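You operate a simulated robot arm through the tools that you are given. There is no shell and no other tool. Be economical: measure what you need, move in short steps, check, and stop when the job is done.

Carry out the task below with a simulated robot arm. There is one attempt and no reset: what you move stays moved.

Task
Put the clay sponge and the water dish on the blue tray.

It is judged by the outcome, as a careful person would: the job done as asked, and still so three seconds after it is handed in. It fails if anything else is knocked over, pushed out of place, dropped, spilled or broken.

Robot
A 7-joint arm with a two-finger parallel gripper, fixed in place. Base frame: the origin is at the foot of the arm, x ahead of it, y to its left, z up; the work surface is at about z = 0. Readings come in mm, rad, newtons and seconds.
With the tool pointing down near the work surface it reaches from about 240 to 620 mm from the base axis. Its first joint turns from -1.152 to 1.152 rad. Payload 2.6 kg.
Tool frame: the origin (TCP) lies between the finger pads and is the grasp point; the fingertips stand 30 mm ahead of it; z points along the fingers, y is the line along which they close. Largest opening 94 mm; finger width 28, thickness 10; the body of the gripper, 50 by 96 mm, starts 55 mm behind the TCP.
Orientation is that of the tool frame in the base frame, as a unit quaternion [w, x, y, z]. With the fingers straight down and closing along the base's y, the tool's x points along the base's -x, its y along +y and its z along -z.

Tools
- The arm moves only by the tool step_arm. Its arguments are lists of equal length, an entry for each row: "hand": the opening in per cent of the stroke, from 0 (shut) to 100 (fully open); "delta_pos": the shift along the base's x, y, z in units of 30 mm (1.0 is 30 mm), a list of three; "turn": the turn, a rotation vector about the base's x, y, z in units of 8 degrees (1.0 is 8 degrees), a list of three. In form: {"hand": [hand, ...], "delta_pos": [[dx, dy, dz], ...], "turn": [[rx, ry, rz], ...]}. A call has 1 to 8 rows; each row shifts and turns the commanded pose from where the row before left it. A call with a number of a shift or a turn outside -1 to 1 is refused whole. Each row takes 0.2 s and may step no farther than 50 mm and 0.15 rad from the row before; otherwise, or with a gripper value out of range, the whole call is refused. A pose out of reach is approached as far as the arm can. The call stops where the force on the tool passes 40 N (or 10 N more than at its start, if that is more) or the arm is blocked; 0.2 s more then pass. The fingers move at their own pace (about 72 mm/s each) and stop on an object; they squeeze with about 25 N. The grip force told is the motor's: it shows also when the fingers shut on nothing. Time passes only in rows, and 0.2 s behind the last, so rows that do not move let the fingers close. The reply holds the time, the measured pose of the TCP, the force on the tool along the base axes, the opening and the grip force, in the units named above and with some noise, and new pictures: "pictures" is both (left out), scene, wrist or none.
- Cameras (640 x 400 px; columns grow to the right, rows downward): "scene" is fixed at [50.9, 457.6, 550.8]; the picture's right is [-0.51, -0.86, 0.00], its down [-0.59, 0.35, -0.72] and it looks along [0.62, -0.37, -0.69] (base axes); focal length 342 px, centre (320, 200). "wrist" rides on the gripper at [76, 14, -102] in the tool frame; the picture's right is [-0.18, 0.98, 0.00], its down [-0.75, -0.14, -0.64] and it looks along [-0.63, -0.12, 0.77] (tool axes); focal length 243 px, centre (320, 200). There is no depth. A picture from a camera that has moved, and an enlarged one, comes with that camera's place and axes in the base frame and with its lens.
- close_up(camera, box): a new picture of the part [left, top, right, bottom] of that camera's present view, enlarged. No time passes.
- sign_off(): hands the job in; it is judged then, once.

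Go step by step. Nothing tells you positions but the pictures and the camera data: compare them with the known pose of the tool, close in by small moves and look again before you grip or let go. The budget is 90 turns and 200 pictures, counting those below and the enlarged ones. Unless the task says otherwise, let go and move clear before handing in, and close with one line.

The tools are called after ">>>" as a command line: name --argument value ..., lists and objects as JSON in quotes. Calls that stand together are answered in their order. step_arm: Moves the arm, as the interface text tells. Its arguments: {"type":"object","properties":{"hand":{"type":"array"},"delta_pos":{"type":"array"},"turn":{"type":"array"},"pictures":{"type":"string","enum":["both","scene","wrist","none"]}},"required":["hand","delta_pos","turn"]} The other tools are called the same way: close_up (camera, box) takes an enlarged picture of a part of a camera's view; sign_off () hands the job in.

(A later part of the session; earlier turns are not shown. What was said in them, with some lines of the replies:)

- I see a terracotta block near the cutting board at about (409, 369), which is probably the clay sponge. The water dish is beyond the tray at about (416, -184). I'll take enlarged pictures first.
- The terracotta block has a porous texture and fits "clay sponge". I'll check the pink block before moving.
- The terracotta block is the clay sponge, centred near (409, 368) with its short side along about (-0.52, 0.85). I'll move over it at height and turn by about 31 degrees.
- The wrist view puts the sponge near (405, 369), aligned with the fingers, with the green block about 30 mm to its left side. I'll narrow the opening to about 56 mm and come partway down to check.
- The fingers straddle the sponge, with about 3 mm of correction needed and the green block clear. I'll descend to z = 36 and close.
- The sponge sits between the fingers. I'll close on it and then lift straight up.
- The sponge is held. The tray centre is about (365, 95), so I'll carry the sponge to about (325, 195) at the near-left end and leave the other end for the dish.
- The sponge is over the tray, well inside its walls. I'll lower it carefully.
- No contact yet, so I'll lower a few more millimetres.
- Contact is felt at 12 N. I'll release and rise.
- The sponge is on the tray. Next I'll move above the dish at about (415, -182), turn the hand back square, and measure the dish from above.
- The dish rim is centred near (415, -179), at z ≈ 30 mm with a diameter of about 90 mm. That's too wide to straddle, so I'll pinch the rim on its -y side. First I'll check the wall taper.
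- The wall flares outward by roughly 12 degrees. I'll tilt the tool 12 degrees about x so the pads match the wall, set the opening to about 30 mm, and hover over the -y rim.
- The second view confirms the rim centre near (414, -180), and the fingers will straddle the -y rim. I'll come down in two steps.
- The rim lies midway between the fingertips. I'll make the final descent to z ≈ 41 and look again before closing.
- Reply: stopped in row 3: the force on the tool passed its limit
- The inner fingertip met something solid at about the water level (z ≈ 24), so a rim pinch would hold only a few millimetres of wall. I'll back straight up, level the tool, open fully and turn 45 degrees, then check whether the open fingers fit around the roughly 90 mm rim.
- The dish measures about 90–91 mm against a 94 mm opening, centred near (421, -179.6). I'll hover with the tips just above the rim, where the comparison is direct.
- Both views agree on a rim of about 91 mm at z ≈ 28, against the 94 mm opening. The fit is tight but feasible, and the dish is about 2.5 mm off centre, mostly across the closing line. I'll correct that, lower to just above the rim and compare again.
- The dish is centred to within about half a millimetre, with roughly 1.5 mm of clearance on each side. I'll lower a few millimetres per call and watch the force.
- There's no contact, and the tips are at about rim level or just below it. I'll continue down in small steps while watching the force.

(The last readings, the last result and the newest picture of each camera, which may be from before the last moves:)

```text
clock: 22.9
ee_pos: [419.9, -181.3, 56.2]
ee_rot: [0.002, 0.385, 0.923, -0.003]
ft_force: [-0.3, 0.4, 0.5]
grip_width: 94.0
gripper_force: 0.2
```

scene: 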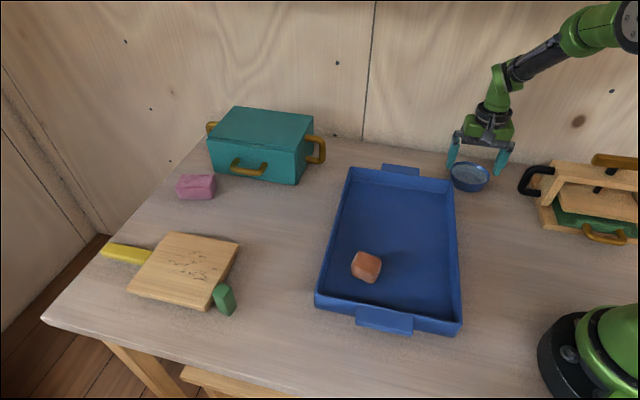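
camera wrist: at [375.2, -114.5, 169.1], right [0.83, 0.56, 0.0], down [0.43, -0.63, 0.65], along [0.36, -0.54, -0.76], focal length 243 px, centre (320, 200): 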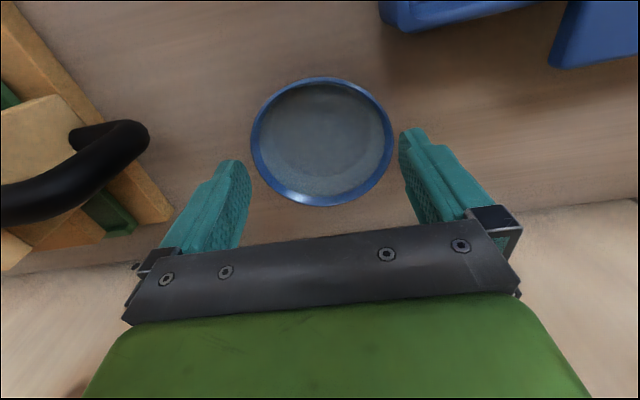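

>>> step_arm --hand '[100, 100]' --delta_pos '[[0, 0, -0.05], [0, 0, -0.03]]' --turn '[[0, 0, 0], [0, 0, 0]]' --pictures "none"

>>> close_up --camera "wrist" --box '[200, 80, 440, 230]'

>>> close_up --camera "scene" --box '[444, 148, 508, 198]'

```text
clock: 23.5
ee_pos: [421.1, -182.3, 53.6]
ee_rot: [0.002, 0.385, 0.923, -0.003]
ft_force: [0.5, 0.8, -0.2]
grip_width: 93.7
gripper_force: 0.1
```

```text
2.67 times, centred on (320, 155) of wrist
camera zoom: at [377.3, -116.3, 154.9], right [0.83, 0.56, 0.0], down [0.43, -0.63, 0.65], along [0.36, -0.54, -0.76], focal length 647 px, centre (320, 320)
```

zoom: 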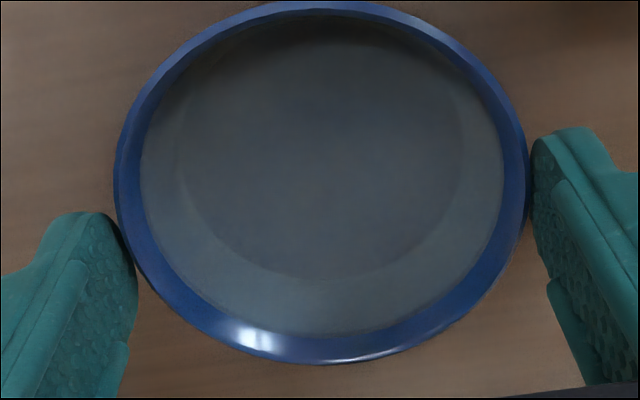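

```text
8.00 times, centred on (476, 173) of scene
camera zoom: at [50.9, 457.6, 550.8], right [-0.51, -0.86, 0.0], down [-0.59, 0.35, -0.72], along [0.62, -0.37, -0.69], focal length 2739 px, centre (-928, 416)
```

zoom: 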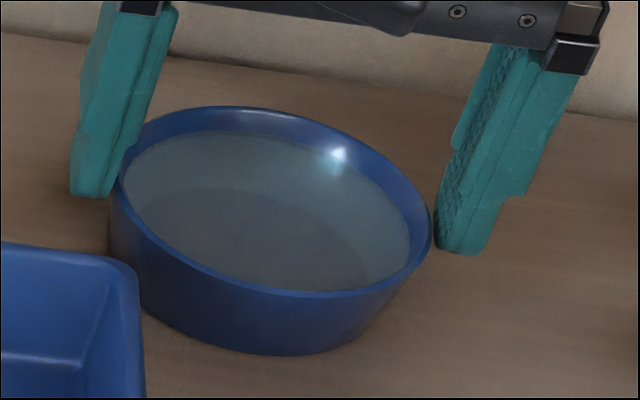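

The tips are now below the rim with no contact on either side. I'll go on down in short rows.

>>> step_arm --hand '[100, 100, 100]' --delta_pos '[[0, 0, -0.05], [0, 0, -0.05], [0, 0, -0.03]]' --turn '[[0, 0, 0], [0, 0, 0], [0, 0, 0]]' --pictures "none"

>>> close_up --camera "wrist" --box '[200, 80, 440, 230]'

>>> close_up --camera "scene" --box '[444, 148, 508, 198]'

```text
clock: 24.3
ee_pos: [421.7, -182.2, 48.3]
ee_rot: [0.002, 0.384, 0.923, -0.003]
ft_force: [-0.2, 0.1, 0.1]
grip_width: 94.1
gripper_force: 0.0
```

```text
2.67 times, centred on (320, 155) of wrist
camera zoom: at [377.4, -116.3, 150.8], right [0.83, 0.56, 0.0], down [0.43, -0.63, 0.65], along [0.36, -0.54, -0.76], focal length 647 px, centre (320, 320)
```

zoom: 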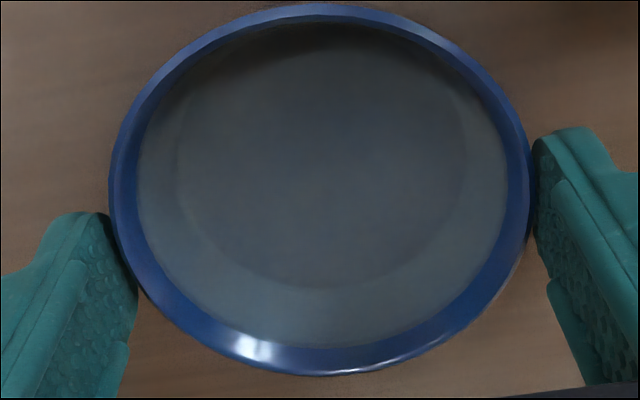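

```text
8.00 times, centred on (476, 173) of scene
camera zoom: at [50.9, 457.6, 550.8], right [-0.51, -0.86, 0.0], down [-0.59, 0.35, -0.72], along [0.62, -0.37, -0.69], focal length 2739 px, centre (-928, 416)
```

zoom: 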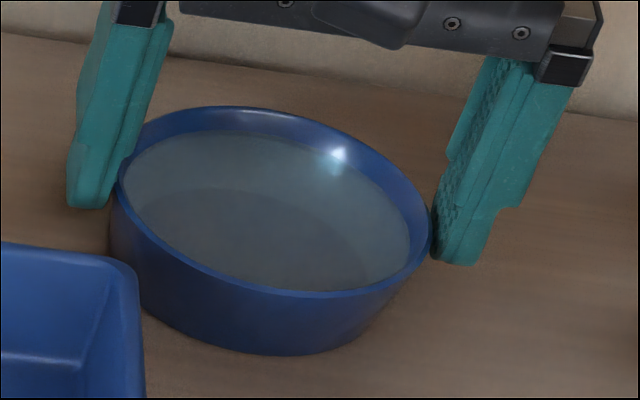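

It's clear on both sides. I'll lower to z ≈ 39 and then close gently in small increments.

>>> step_arm --hand '[100, 100, 100, 100]' --delta_pos '[[0, 0, -0.1], [0, 0, -0.1], [0, 0, -0.1], [0, 0, 0]]' --turn '[[0, 0, 0], [0, 0, 0], [0, 0, 0], [0, 0, 0]]' --pictures "none"

>>> step_arm --hand '[99, 98, 97, 96, 95, 94, 93, 92]' --delta_pos '[[0, 0, 0], [0, 0, 0], [0, 0, 0], [0, 0, 0], [0, 0, 0], [0, 0, 0], [0, 0, 0], [0, 0, 0]]' --turn '[[0, 0, 0], [0, 0, 0], [0, 0, 0], [0, 0, 0], [0, 0, 0], [0, 0, 0], [0, 0, 0], [0, 0, 0]]'

>>> close_up --camera "scene" --box '[444, 148, 508, 198]'

```text
clock: 25.3
ee_pos: [422.0, -182.7, 40.1]
ee_rot: [0.002, 0.384, 0.923, -0.002]
ft_force: [0.1, 0.1, 0.5]
grip_width: 93.8
gripper_force: 0.2
```

```text
clock: 27.1
ee_pos: [422.4, -181.1, 40.4]
ee_rot: [0.001, 0.384, 0.923, -0.003]
ft_force: [0.3, 2.7, -0.3]
grip_width: 90.2
gripper_force: 25.0
camera wrist: at [377.8, -116.2, 142.0], right [0.83, 0.56, 0.0], down [0.43, -0.63, 0.65], along [0.36, -0.54, -0.76], focal length 243 px, centre (320, 200)
```

scene: 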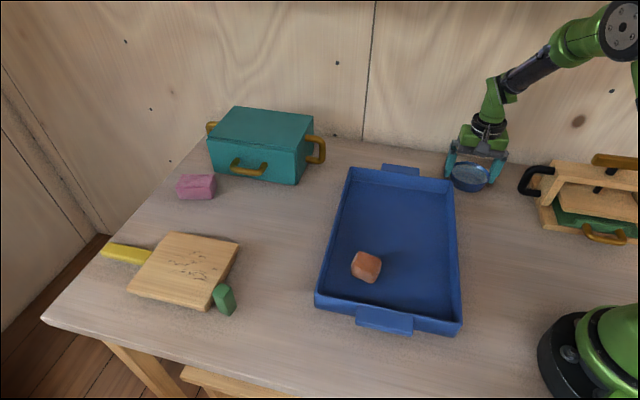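
wrist: 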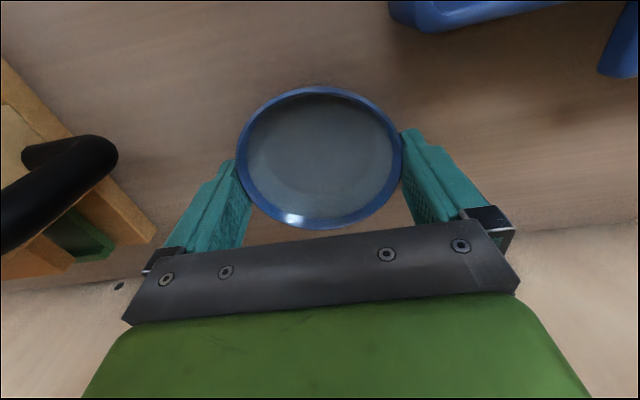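

```text
8.00 times, centred on (476, 173) of scene
camera zoom: at [50.9, 457.6, 550.8], right [-0.51, -0.86, 0.0], down [-0.59, 0.35, -0.72], along [0.62, -0.37, -0.69], focal length 2739 px, centre (-928, 416)
```

zoom: 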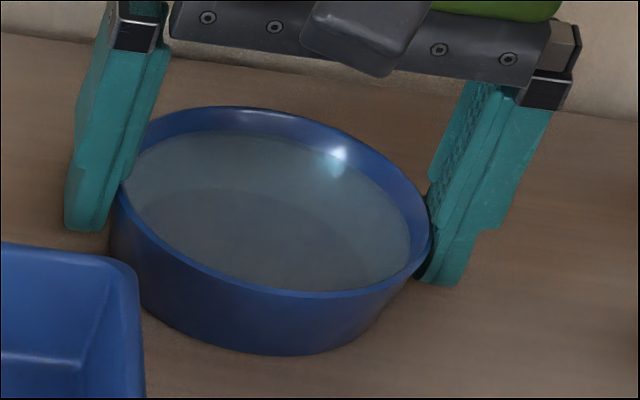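

The dish is gripped at 90.2 mm with 25 N. I'll lift slowly and check that it stays level.

>>> step_arm --hand '[88, 88, 88, 88, 88, 88]' --delta_pos '[[0, 0, 0.05], [0, 0, 0.1], [0, 0, 0.15], [0, 0, 0.2], [0, 0, 0.15], [0, 0, 0.05]]' --turn '[[0, 0, 0], [0, 0, 0], [0, 0, 0], [0, 0, 0], [0, 0, 0], [0, 0, 0]]'

>>> close_up --camera "scene" --box '[434, 138, 508, 198]'

```text
clock: 28.5
ee_pos: [420.5, -181.6, 60.6]
ee_rot: [0.001, 0.384, 0.923, -0.003]
ft_force: [0.3, -0.3, -4.1]
grip_width: 90.3
gripper_force: 24.8
camera wrist: at [377.7, -116.5, 163.0], right [0.83, 0.56, 0.0], down [0.43, -0.63, 0.65], along [0.36, -0.54, -0.76], focal length 243 px, centre (320, 200)
```

scene: 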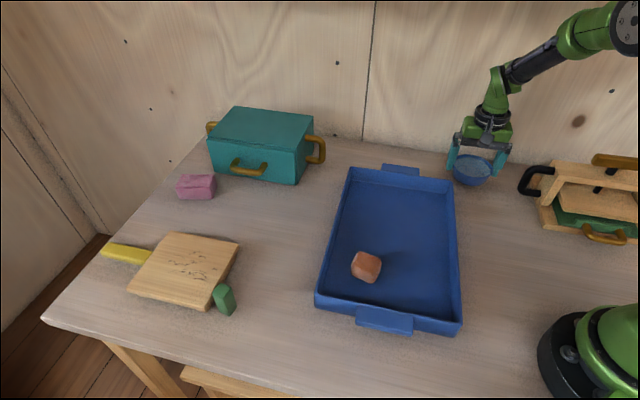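
wrist: 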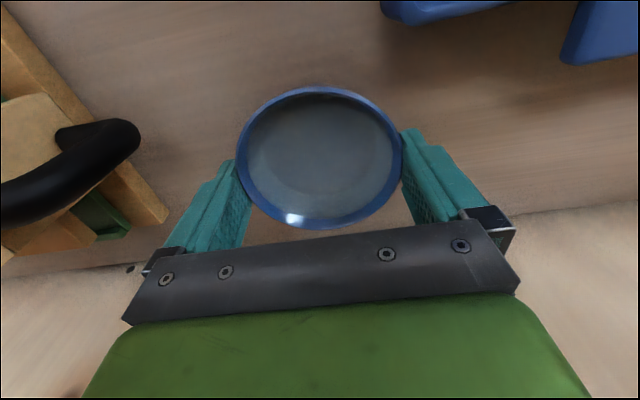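

```text
6.67 times, centred on (471, 168) of scene
camera zoom: at [50.9, 457.6, 550.8], right [-0.51, -0.86, 0.0], down [-0.59, 0.35, -0.72], along [0.62, -0.37, -0.69], focal length 2282 px, centre (-687, 413)
```

zoom: 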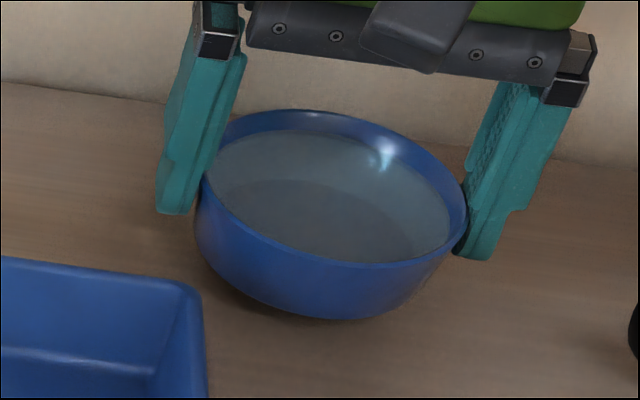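

The dish is lifted level (about 4 N) with water undisturbed. I'll raise it smoothly to z ≈ 115.

>>> step_arm --hand '[88, 88, 88, 88, 88, 88]' --delta_pos '[[0, 0, 0.15], [0, 0, 0.3], [0, 0, 0.5], [0, 0, 0.45], [0, 0, 0.3], [0, 0, 0.12]]' --turn '[[0, 0, 0], [0, 0, 0], [0, 0, 0], [0, 0, 0], [0, 0, 0], [0, 0, 0]]' --pictures "none"

>>> step_arm --hand '[88, 88, 88, 88, 88, 88, 88, 88]' --delta_pos '[[0, 0.1, 0], [0, 0.2, 0], [0, 0.35, 0], [0, 0.5, 0], [0, 0.6, 0], [0, 0.6, 0], [0, 0.6, 0], [0, 0.5, 0]]' --turn '[[0, 0, 0], [0, 0, 0], [0, 0, 0], [0, 0, 0], [0, 0, 0], [0, 0, 0], [0, 0, 0], [0, 0, 0]]'

```text
clock: 29.9
ee_pos: [422.4, -182.3, 117.4]
ee_rot: [0.002, 0.383, 0.924, -0.003]
ft_force: [0.2, -0.2, -4.4]
grip_width: 90.7
gripper_force: 25.2
```

```text
clock: 31.7
ee_pos: [421.0, -77.0, 115.6]
ee_rot: [0.002, 0.384, 0.923, -0.003]
ft_force: [-0.4, -0.5, -4.0]
grip_width: 90.0
gripper_force: 24.4
camera wrist: at [377.5, -12.3, 216.7], right [0.83, 0.56, 0.0], down [0.43, -0.63, 0.65], along [0.36, -0.54, -0.76], focal length 243 px, centre (320, 200)
```

scene: 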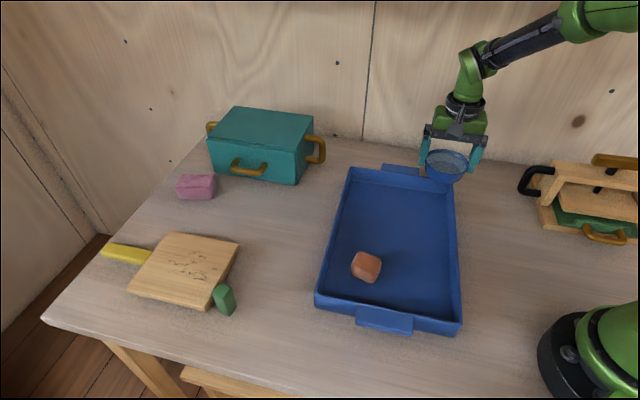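
wrist: 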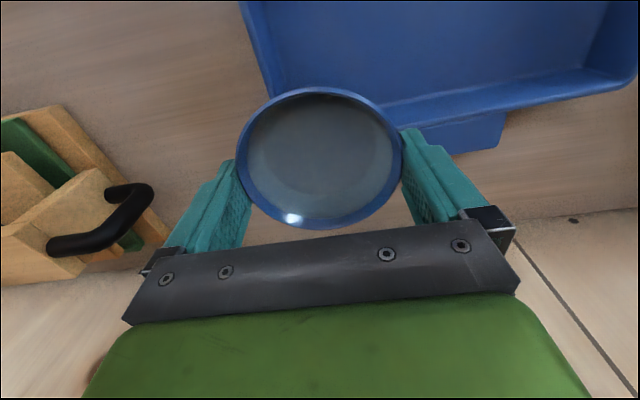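

The dish is carried level. I'll continue over the tray to about (418, 40).

>>> step_arm --hand '[88, 88, 88, 88, 88, 88, 88, 88]' --delta_pos '[[0, 0.3, 0], [0, 0.6, 0], [0, 0.7, 0], [0, 0.7, 0], [0, 0.65, 0], [-0.05, 0.5, 0], [-0.05, 0.3, 0], [0, 0.12, 0]]' --turn '[[0, 0, 0], [0, 0, 0], [0, 0, 0], [0, 0, 0], [0, 0, 0], [0, 0, 0], [0, 0, 0], [0, 0, 0]]'

```text
clock: 33.5
ee_pos: [418.3, 38.2, 114.7]
ee_rot: [0.002, 0.385, 0.923, -0.002]
ft_force: [0.1, -0.4, -4.9]
grip_width: 90.5
gripper_force: 24.9
camera wrist: at [374.5, 103.4, 217.2], right [0.83, 0.56, 0.0], down [0.43, -0.63, 0.65], along [0.36, -0.54, -0.76], focal length 243 px, centre (320, 200)
```

scene: 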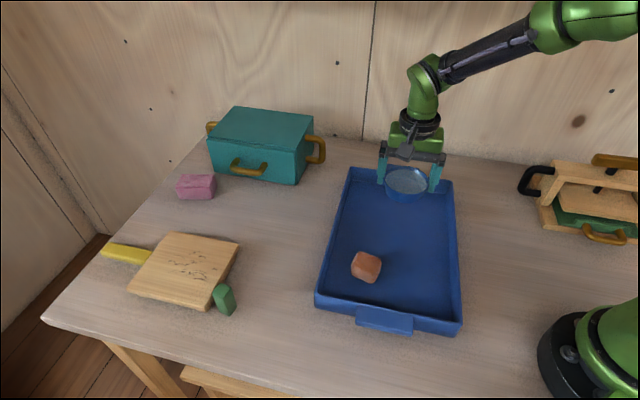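
wrist: 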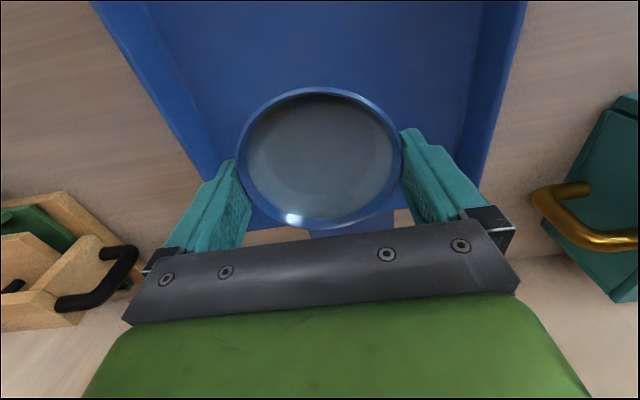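

The dish is inside the tray outline. I'll shift 19 mm further in to centre it between the walls and lower smoothly.

>>> step_arm --hand '[88, 88, 88, 88, 88, 88, 88, 88]' --delta_pos '[[0, 0.2, 0], [-0.05, 0.3, -0.1], [0, 0.13, -0.3], [0, 0, -0.45], [0, 0, -0.45], [0, 0, -0.35], [0, 0, -0.2], [0, 0, -0.1]]' --turn '[[0, 0, 0], [0, 0, 0], [0, 0, 0], [0, 0, 0], [0, 0, 0], [0, 0, 0], [0, 0, 0], [0, 0, 0]]'

>>> close_up --camera "scene" --box '[340, 140, 468, 220]'

```text
clock: 35.3
ee_pos: [415.7, 57.2, 57.4]
ee_rot: [0.002, 0.385, 0.923, -0.002]
ft_force: [0.5, -0.5, -3.8]
grip_width: 90.4
gripper_force: 24.8
camera wrist: at [373.2, 123.0, 158.6], right [0.83, 0.56, 0.0], down [0.43, -0.63, 0.65], along [0.36, -0.54, -0.76], focal length 243 px, centre (320, 200)
```

scene: 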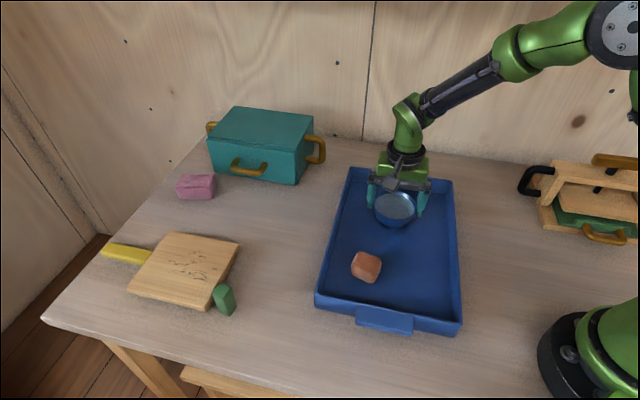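
wrist: 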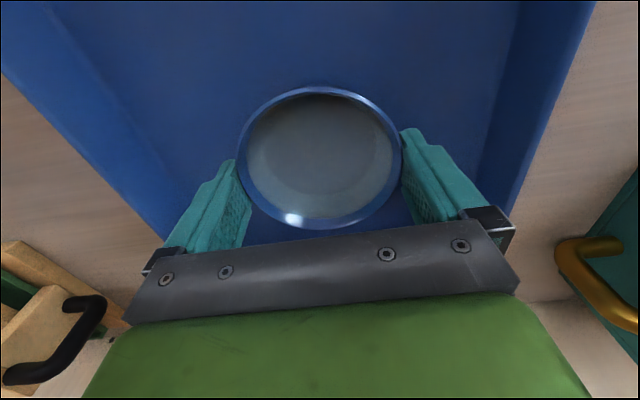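

```text
5.00 times, centred on (404, 180) of scene
camera zoom: at [50.9, 457.6, 550.8], right [-0.51, -0.86, 0.0], down [-0.59, 0.35, -0.72], along [0.62, -0.37, -0.69], focal length 1712 px, centre (-100, 300)
```

zoom: 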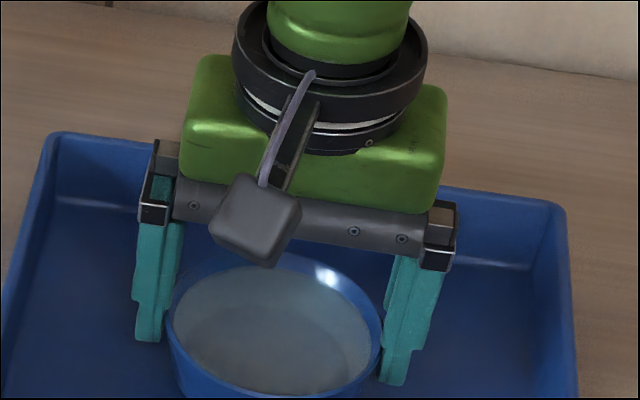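

The dish sits well between the walls, with its bottom about 10 mm above the tray floor. I'll lower in small steps to contact.

>>> step_arm --hand '[88, 88, 88, 88]' --delta_pos '[[0, 0, -0.08], [0, 0, -0.08], [0, 0, -0.06], [0, 0, -0.03]]' --turn '[[0, 0, 0], [0, 0, 0], [0, 0, 0], [0, 0, 0]]' --pictures "none"

```text
clock: 36.3
ee_pos: [416.5, 57.4, 49.8]
ee_rot: [0.001, 0.384, 0.923, -0.002]
ft_force: [-1.1, -0.4, -3.9]
grip_width: 90.1
gripper_force: 25.1
```

>>> step_arm --hand '[88, 88, 88]' --delta_pos '[[0, 0, -0.04], [0, 0, -0.03], [0, 0, 0]]' --turn '[[0, 0, 0], [0, 0, 0], [0, 0, 0]]' --pictures "none"

```text
clock: 37.1
ee_pos: [416.4, 56.7, 47.8]
ee_rot: [0.002, 0.384, 0.923, -0.003]
ft_force: [0.9, -0.8, -3.8]
grip_width: 90.1
gripper_force: 24.9
```

>>> step_arm --hand '[88, 88, 88]' --delta_pos '[[0, 0, -0.03], [0, 0, -0.02], [0, 0, 0]]' --turn '[[0, 0, 0], [0, 0, 0], [0, 0, 0]]' --pictures "none"

```text
clock: 37.9
ee_pos: [416.9, 56.6, 46.9]
ee_rot: [0.002, 0.385, 0.923, -0.003]
ft_force: [-0.8, 0.1, -1.3]
grip_width: 90.3
gripper_force: 25.0
```

The tray is starting to take the dish's weight. One more small step should seat it.

>>> step_arm --hand '[88, 88]' --delta_pos '[[0, 0, -0.02], [0, 0, 0]]' --turn '[[0, 0, 0], [0, 0, 0]]' --pictures "none"

```text
clock: 38.5
ee_pos: [417.4, 57.0, 47.7]
ee_rot: [0.003, 0.384, 0.923, -0.002]
ft_force: [-7.8, -2.6, 17.7]
grip_width: 90.0
gripper_force: 25.3
```

It's seated. I'll open gently to full and check the clearance before rising.

>>> step_arm --hand '[97, 98, 99, 100, 100, 100]' --delta_pos '[[0, 0, 0.01], [0, 0, 0], [0, 0, 0], [0, 0, 0], [0, 0, 0], [0, 0, 0]]' --turn '[[0, 0, 0], [0, 0, 0], [0, 0, 0], [0, 0, 0], [0, 0, 0], [0, 0, 0]]'

>>> close_up --camera "wrist" --box '[200, 80, 440, 230]'

>>> close_up --camera "scene" --box '[350, 160, 446, 240]'

```text
clock: 39.9
ee_pos: [415.9, 58.3, 45.2]
ee_rot: [0.002, 0.384, 0.923, -0.002]
ft_force: [-1.1, 0.3, 0.8]
grip_width: 94.0
gripper_force: 0.0
camera wrist: at [372.7, 122.1, 147.5], right [0.83, 0.56, 0.0], down [0.43, -0.63, 0.65], along [0.36, -0.54, -0.76], focal length 243 px, centre (320, 200)
```

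scene: 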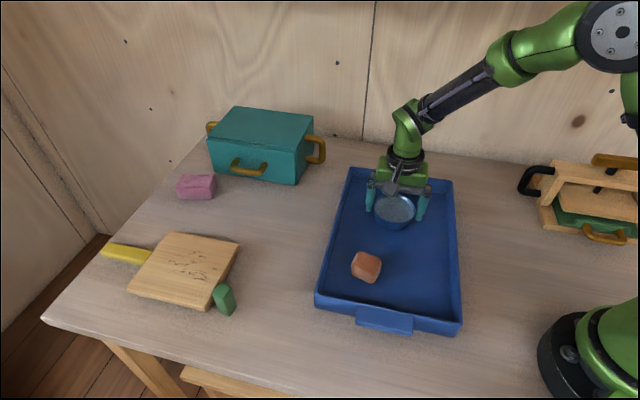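
wrist: 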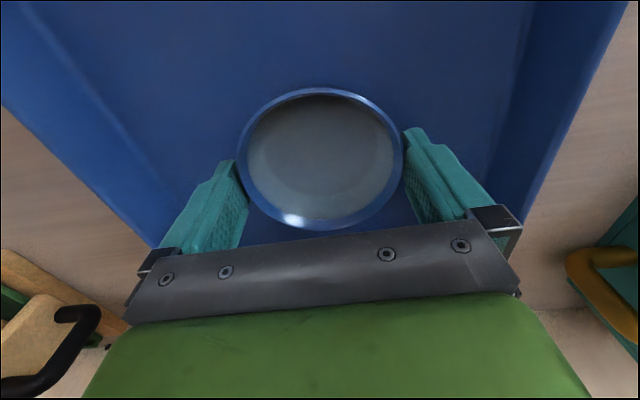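

```text
2.67 times, centred on (320, 155) of wrist
camera zoom: at [372.7, 122.1, 147.5], right [0.83, 0.56, 0.0], down [0.43, -0.63, 0.65], along [0.36, -0.54, -0.76], focal length 647 px, centre (320, 320)
```

zoom: 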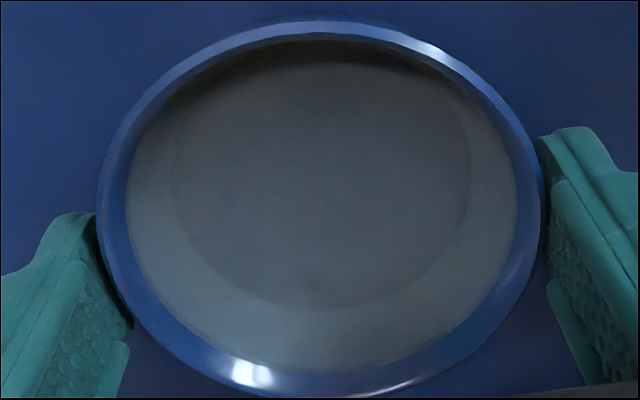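

```text
5.00 times, centred on (398, 200) of scene
camera zoom: at [50.9, 457.6, 550.8], right [-0.51, -0.86, 0.0], down [-0.59, 0.35, -0.72], along [0.62, -0.37, -0.69], focal length 1712 px, centre (-70, 200)
```

zoom: 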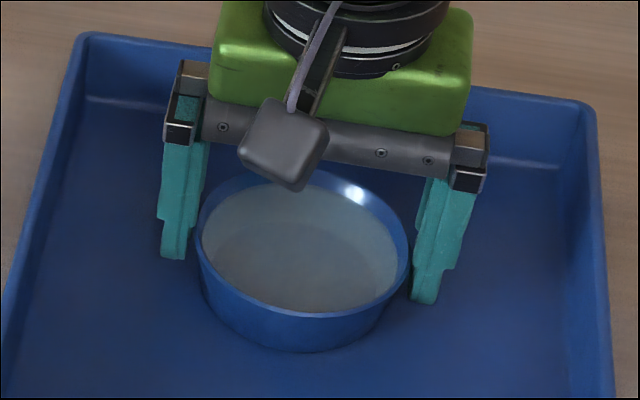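

Released, and the dish is upright with gaps on both sides. I'll rise slowly.

>>> step_arm --hand '[100, 100, 100, 100]' --delta_pos '[[0, 0, 0.05], [0, 0, 0.1], [0, 0, 0.15], [0, 0, 0.15]]' --turn '[[0, 0, 0], [0, 0, 0], [0, 0, 0], [0, 0, 0]]'

```text
clock: 40.9
ee_pos: [417.6, 56.9, 59.9]
ee_rot: [0.001, 0.384, 0.923, -0.002]
ft_force: [0.6, -0.5, 0.1]
grip_width: 93.9
gripper_force: 0.1
camera wrist: at [373.3, 122.3, 161.5], right [0.83, 0.56, 0.0], down [0.43, -0.63, 0.65], along [0.36, -0.54, -0.76], focal length 243 px, centre (320, 200)
```

scene: 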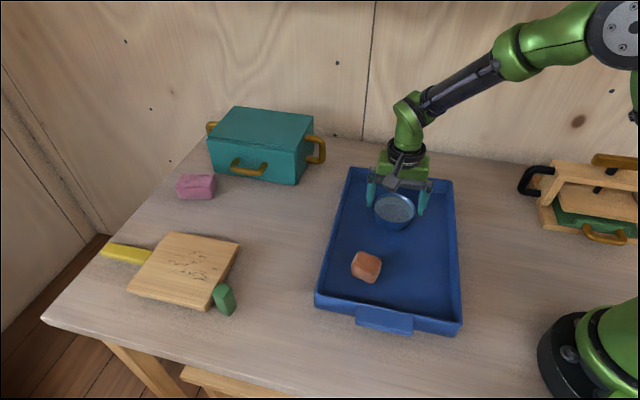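
wrist: 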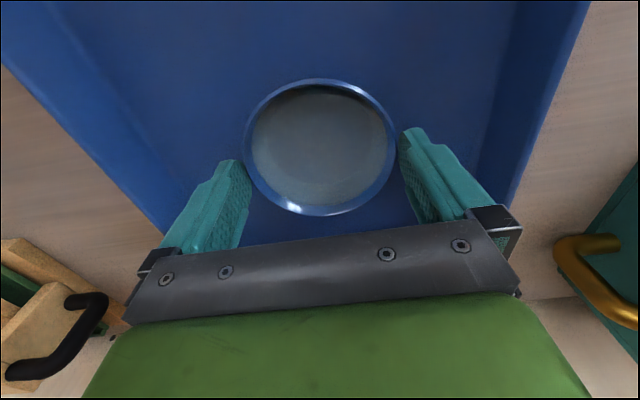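

The dish stayed put. I'll rise clear of it.

>>> step_arm --hand '[100, 100, 100, 100, 100, 100, 100]' --delta_pos '[[0, 0, 0.2], [0, 0, 0.3], [0, 0, 0.6], [0, 0, 0.9], [0, 0, 0.9], [0, 0, 0.9], [0, 0, 0.9]]' --turn '[[0, 0, 0], [0, 0, 0], [0, 0, 0], [0, 0, 0], [0, 0, 0], [0, 0, 0], [0, 0, 0]]'

>>> close_up --camera "scene" --box '[310, 150, 480, 340]'

```text
clock: 42.5
ee_pos: [418.0, 58.3, 201.2]
ee_rot: [0.002, 0.384, 0.923, -0.003]
ft_force: [0.1, 0.1, 0.2]
grip_width: 93.9
gripper_force: 0.0
camera wrist: at [373.7, 123.1, 302.7], right [0.83, 0.56, 0.0], down [0.43, -0.63, 0.65], along [0.36, -0.54, -0.76], focal length 243 px, centre (320, 200)
```

scene: 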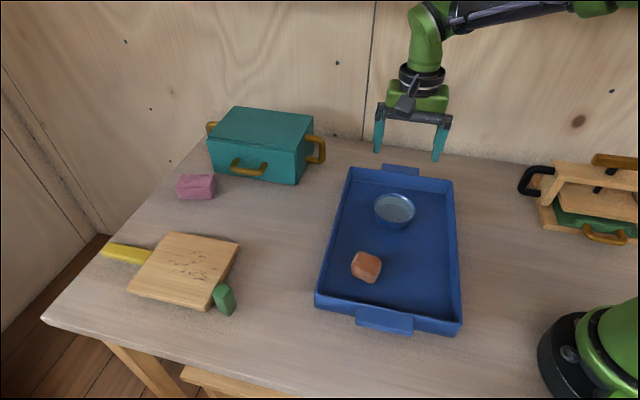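
wrist: 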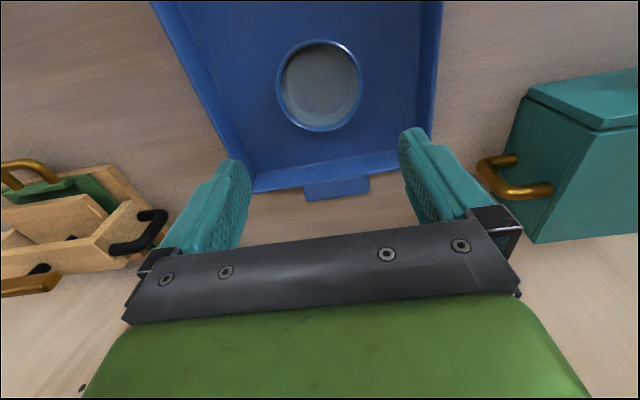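

```text
2.11 times, centred on (395, 245) of scene
camera zoom: at [50.9, 457.6, 550.8], right [-0.51, -0.86, 0.0], down [-0.59, 0.35, -0.72], along [0.62, -0.37, -0.69], focal length 721 px, centre (162, 105)
```

zoom: 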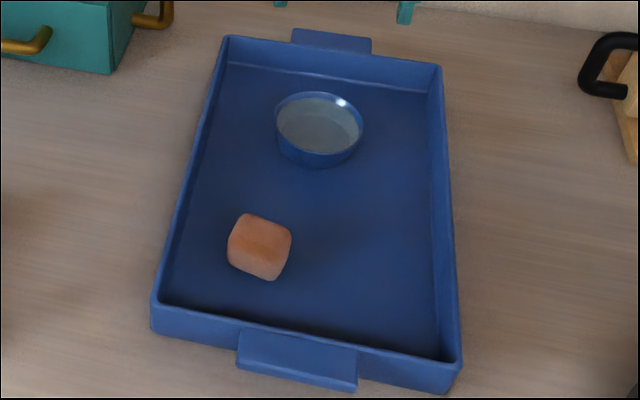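

The sponge and the water dish both rest upright on the blue tray, nothing else has moved, and the arm is clear. I'm handing in.

>>> sign_off

```text
The job is handed in.
```

The clay sponge and the water dish are both on the blue tray. No spill showed in the pictures, nothing else was moved, and I've handed the job in.
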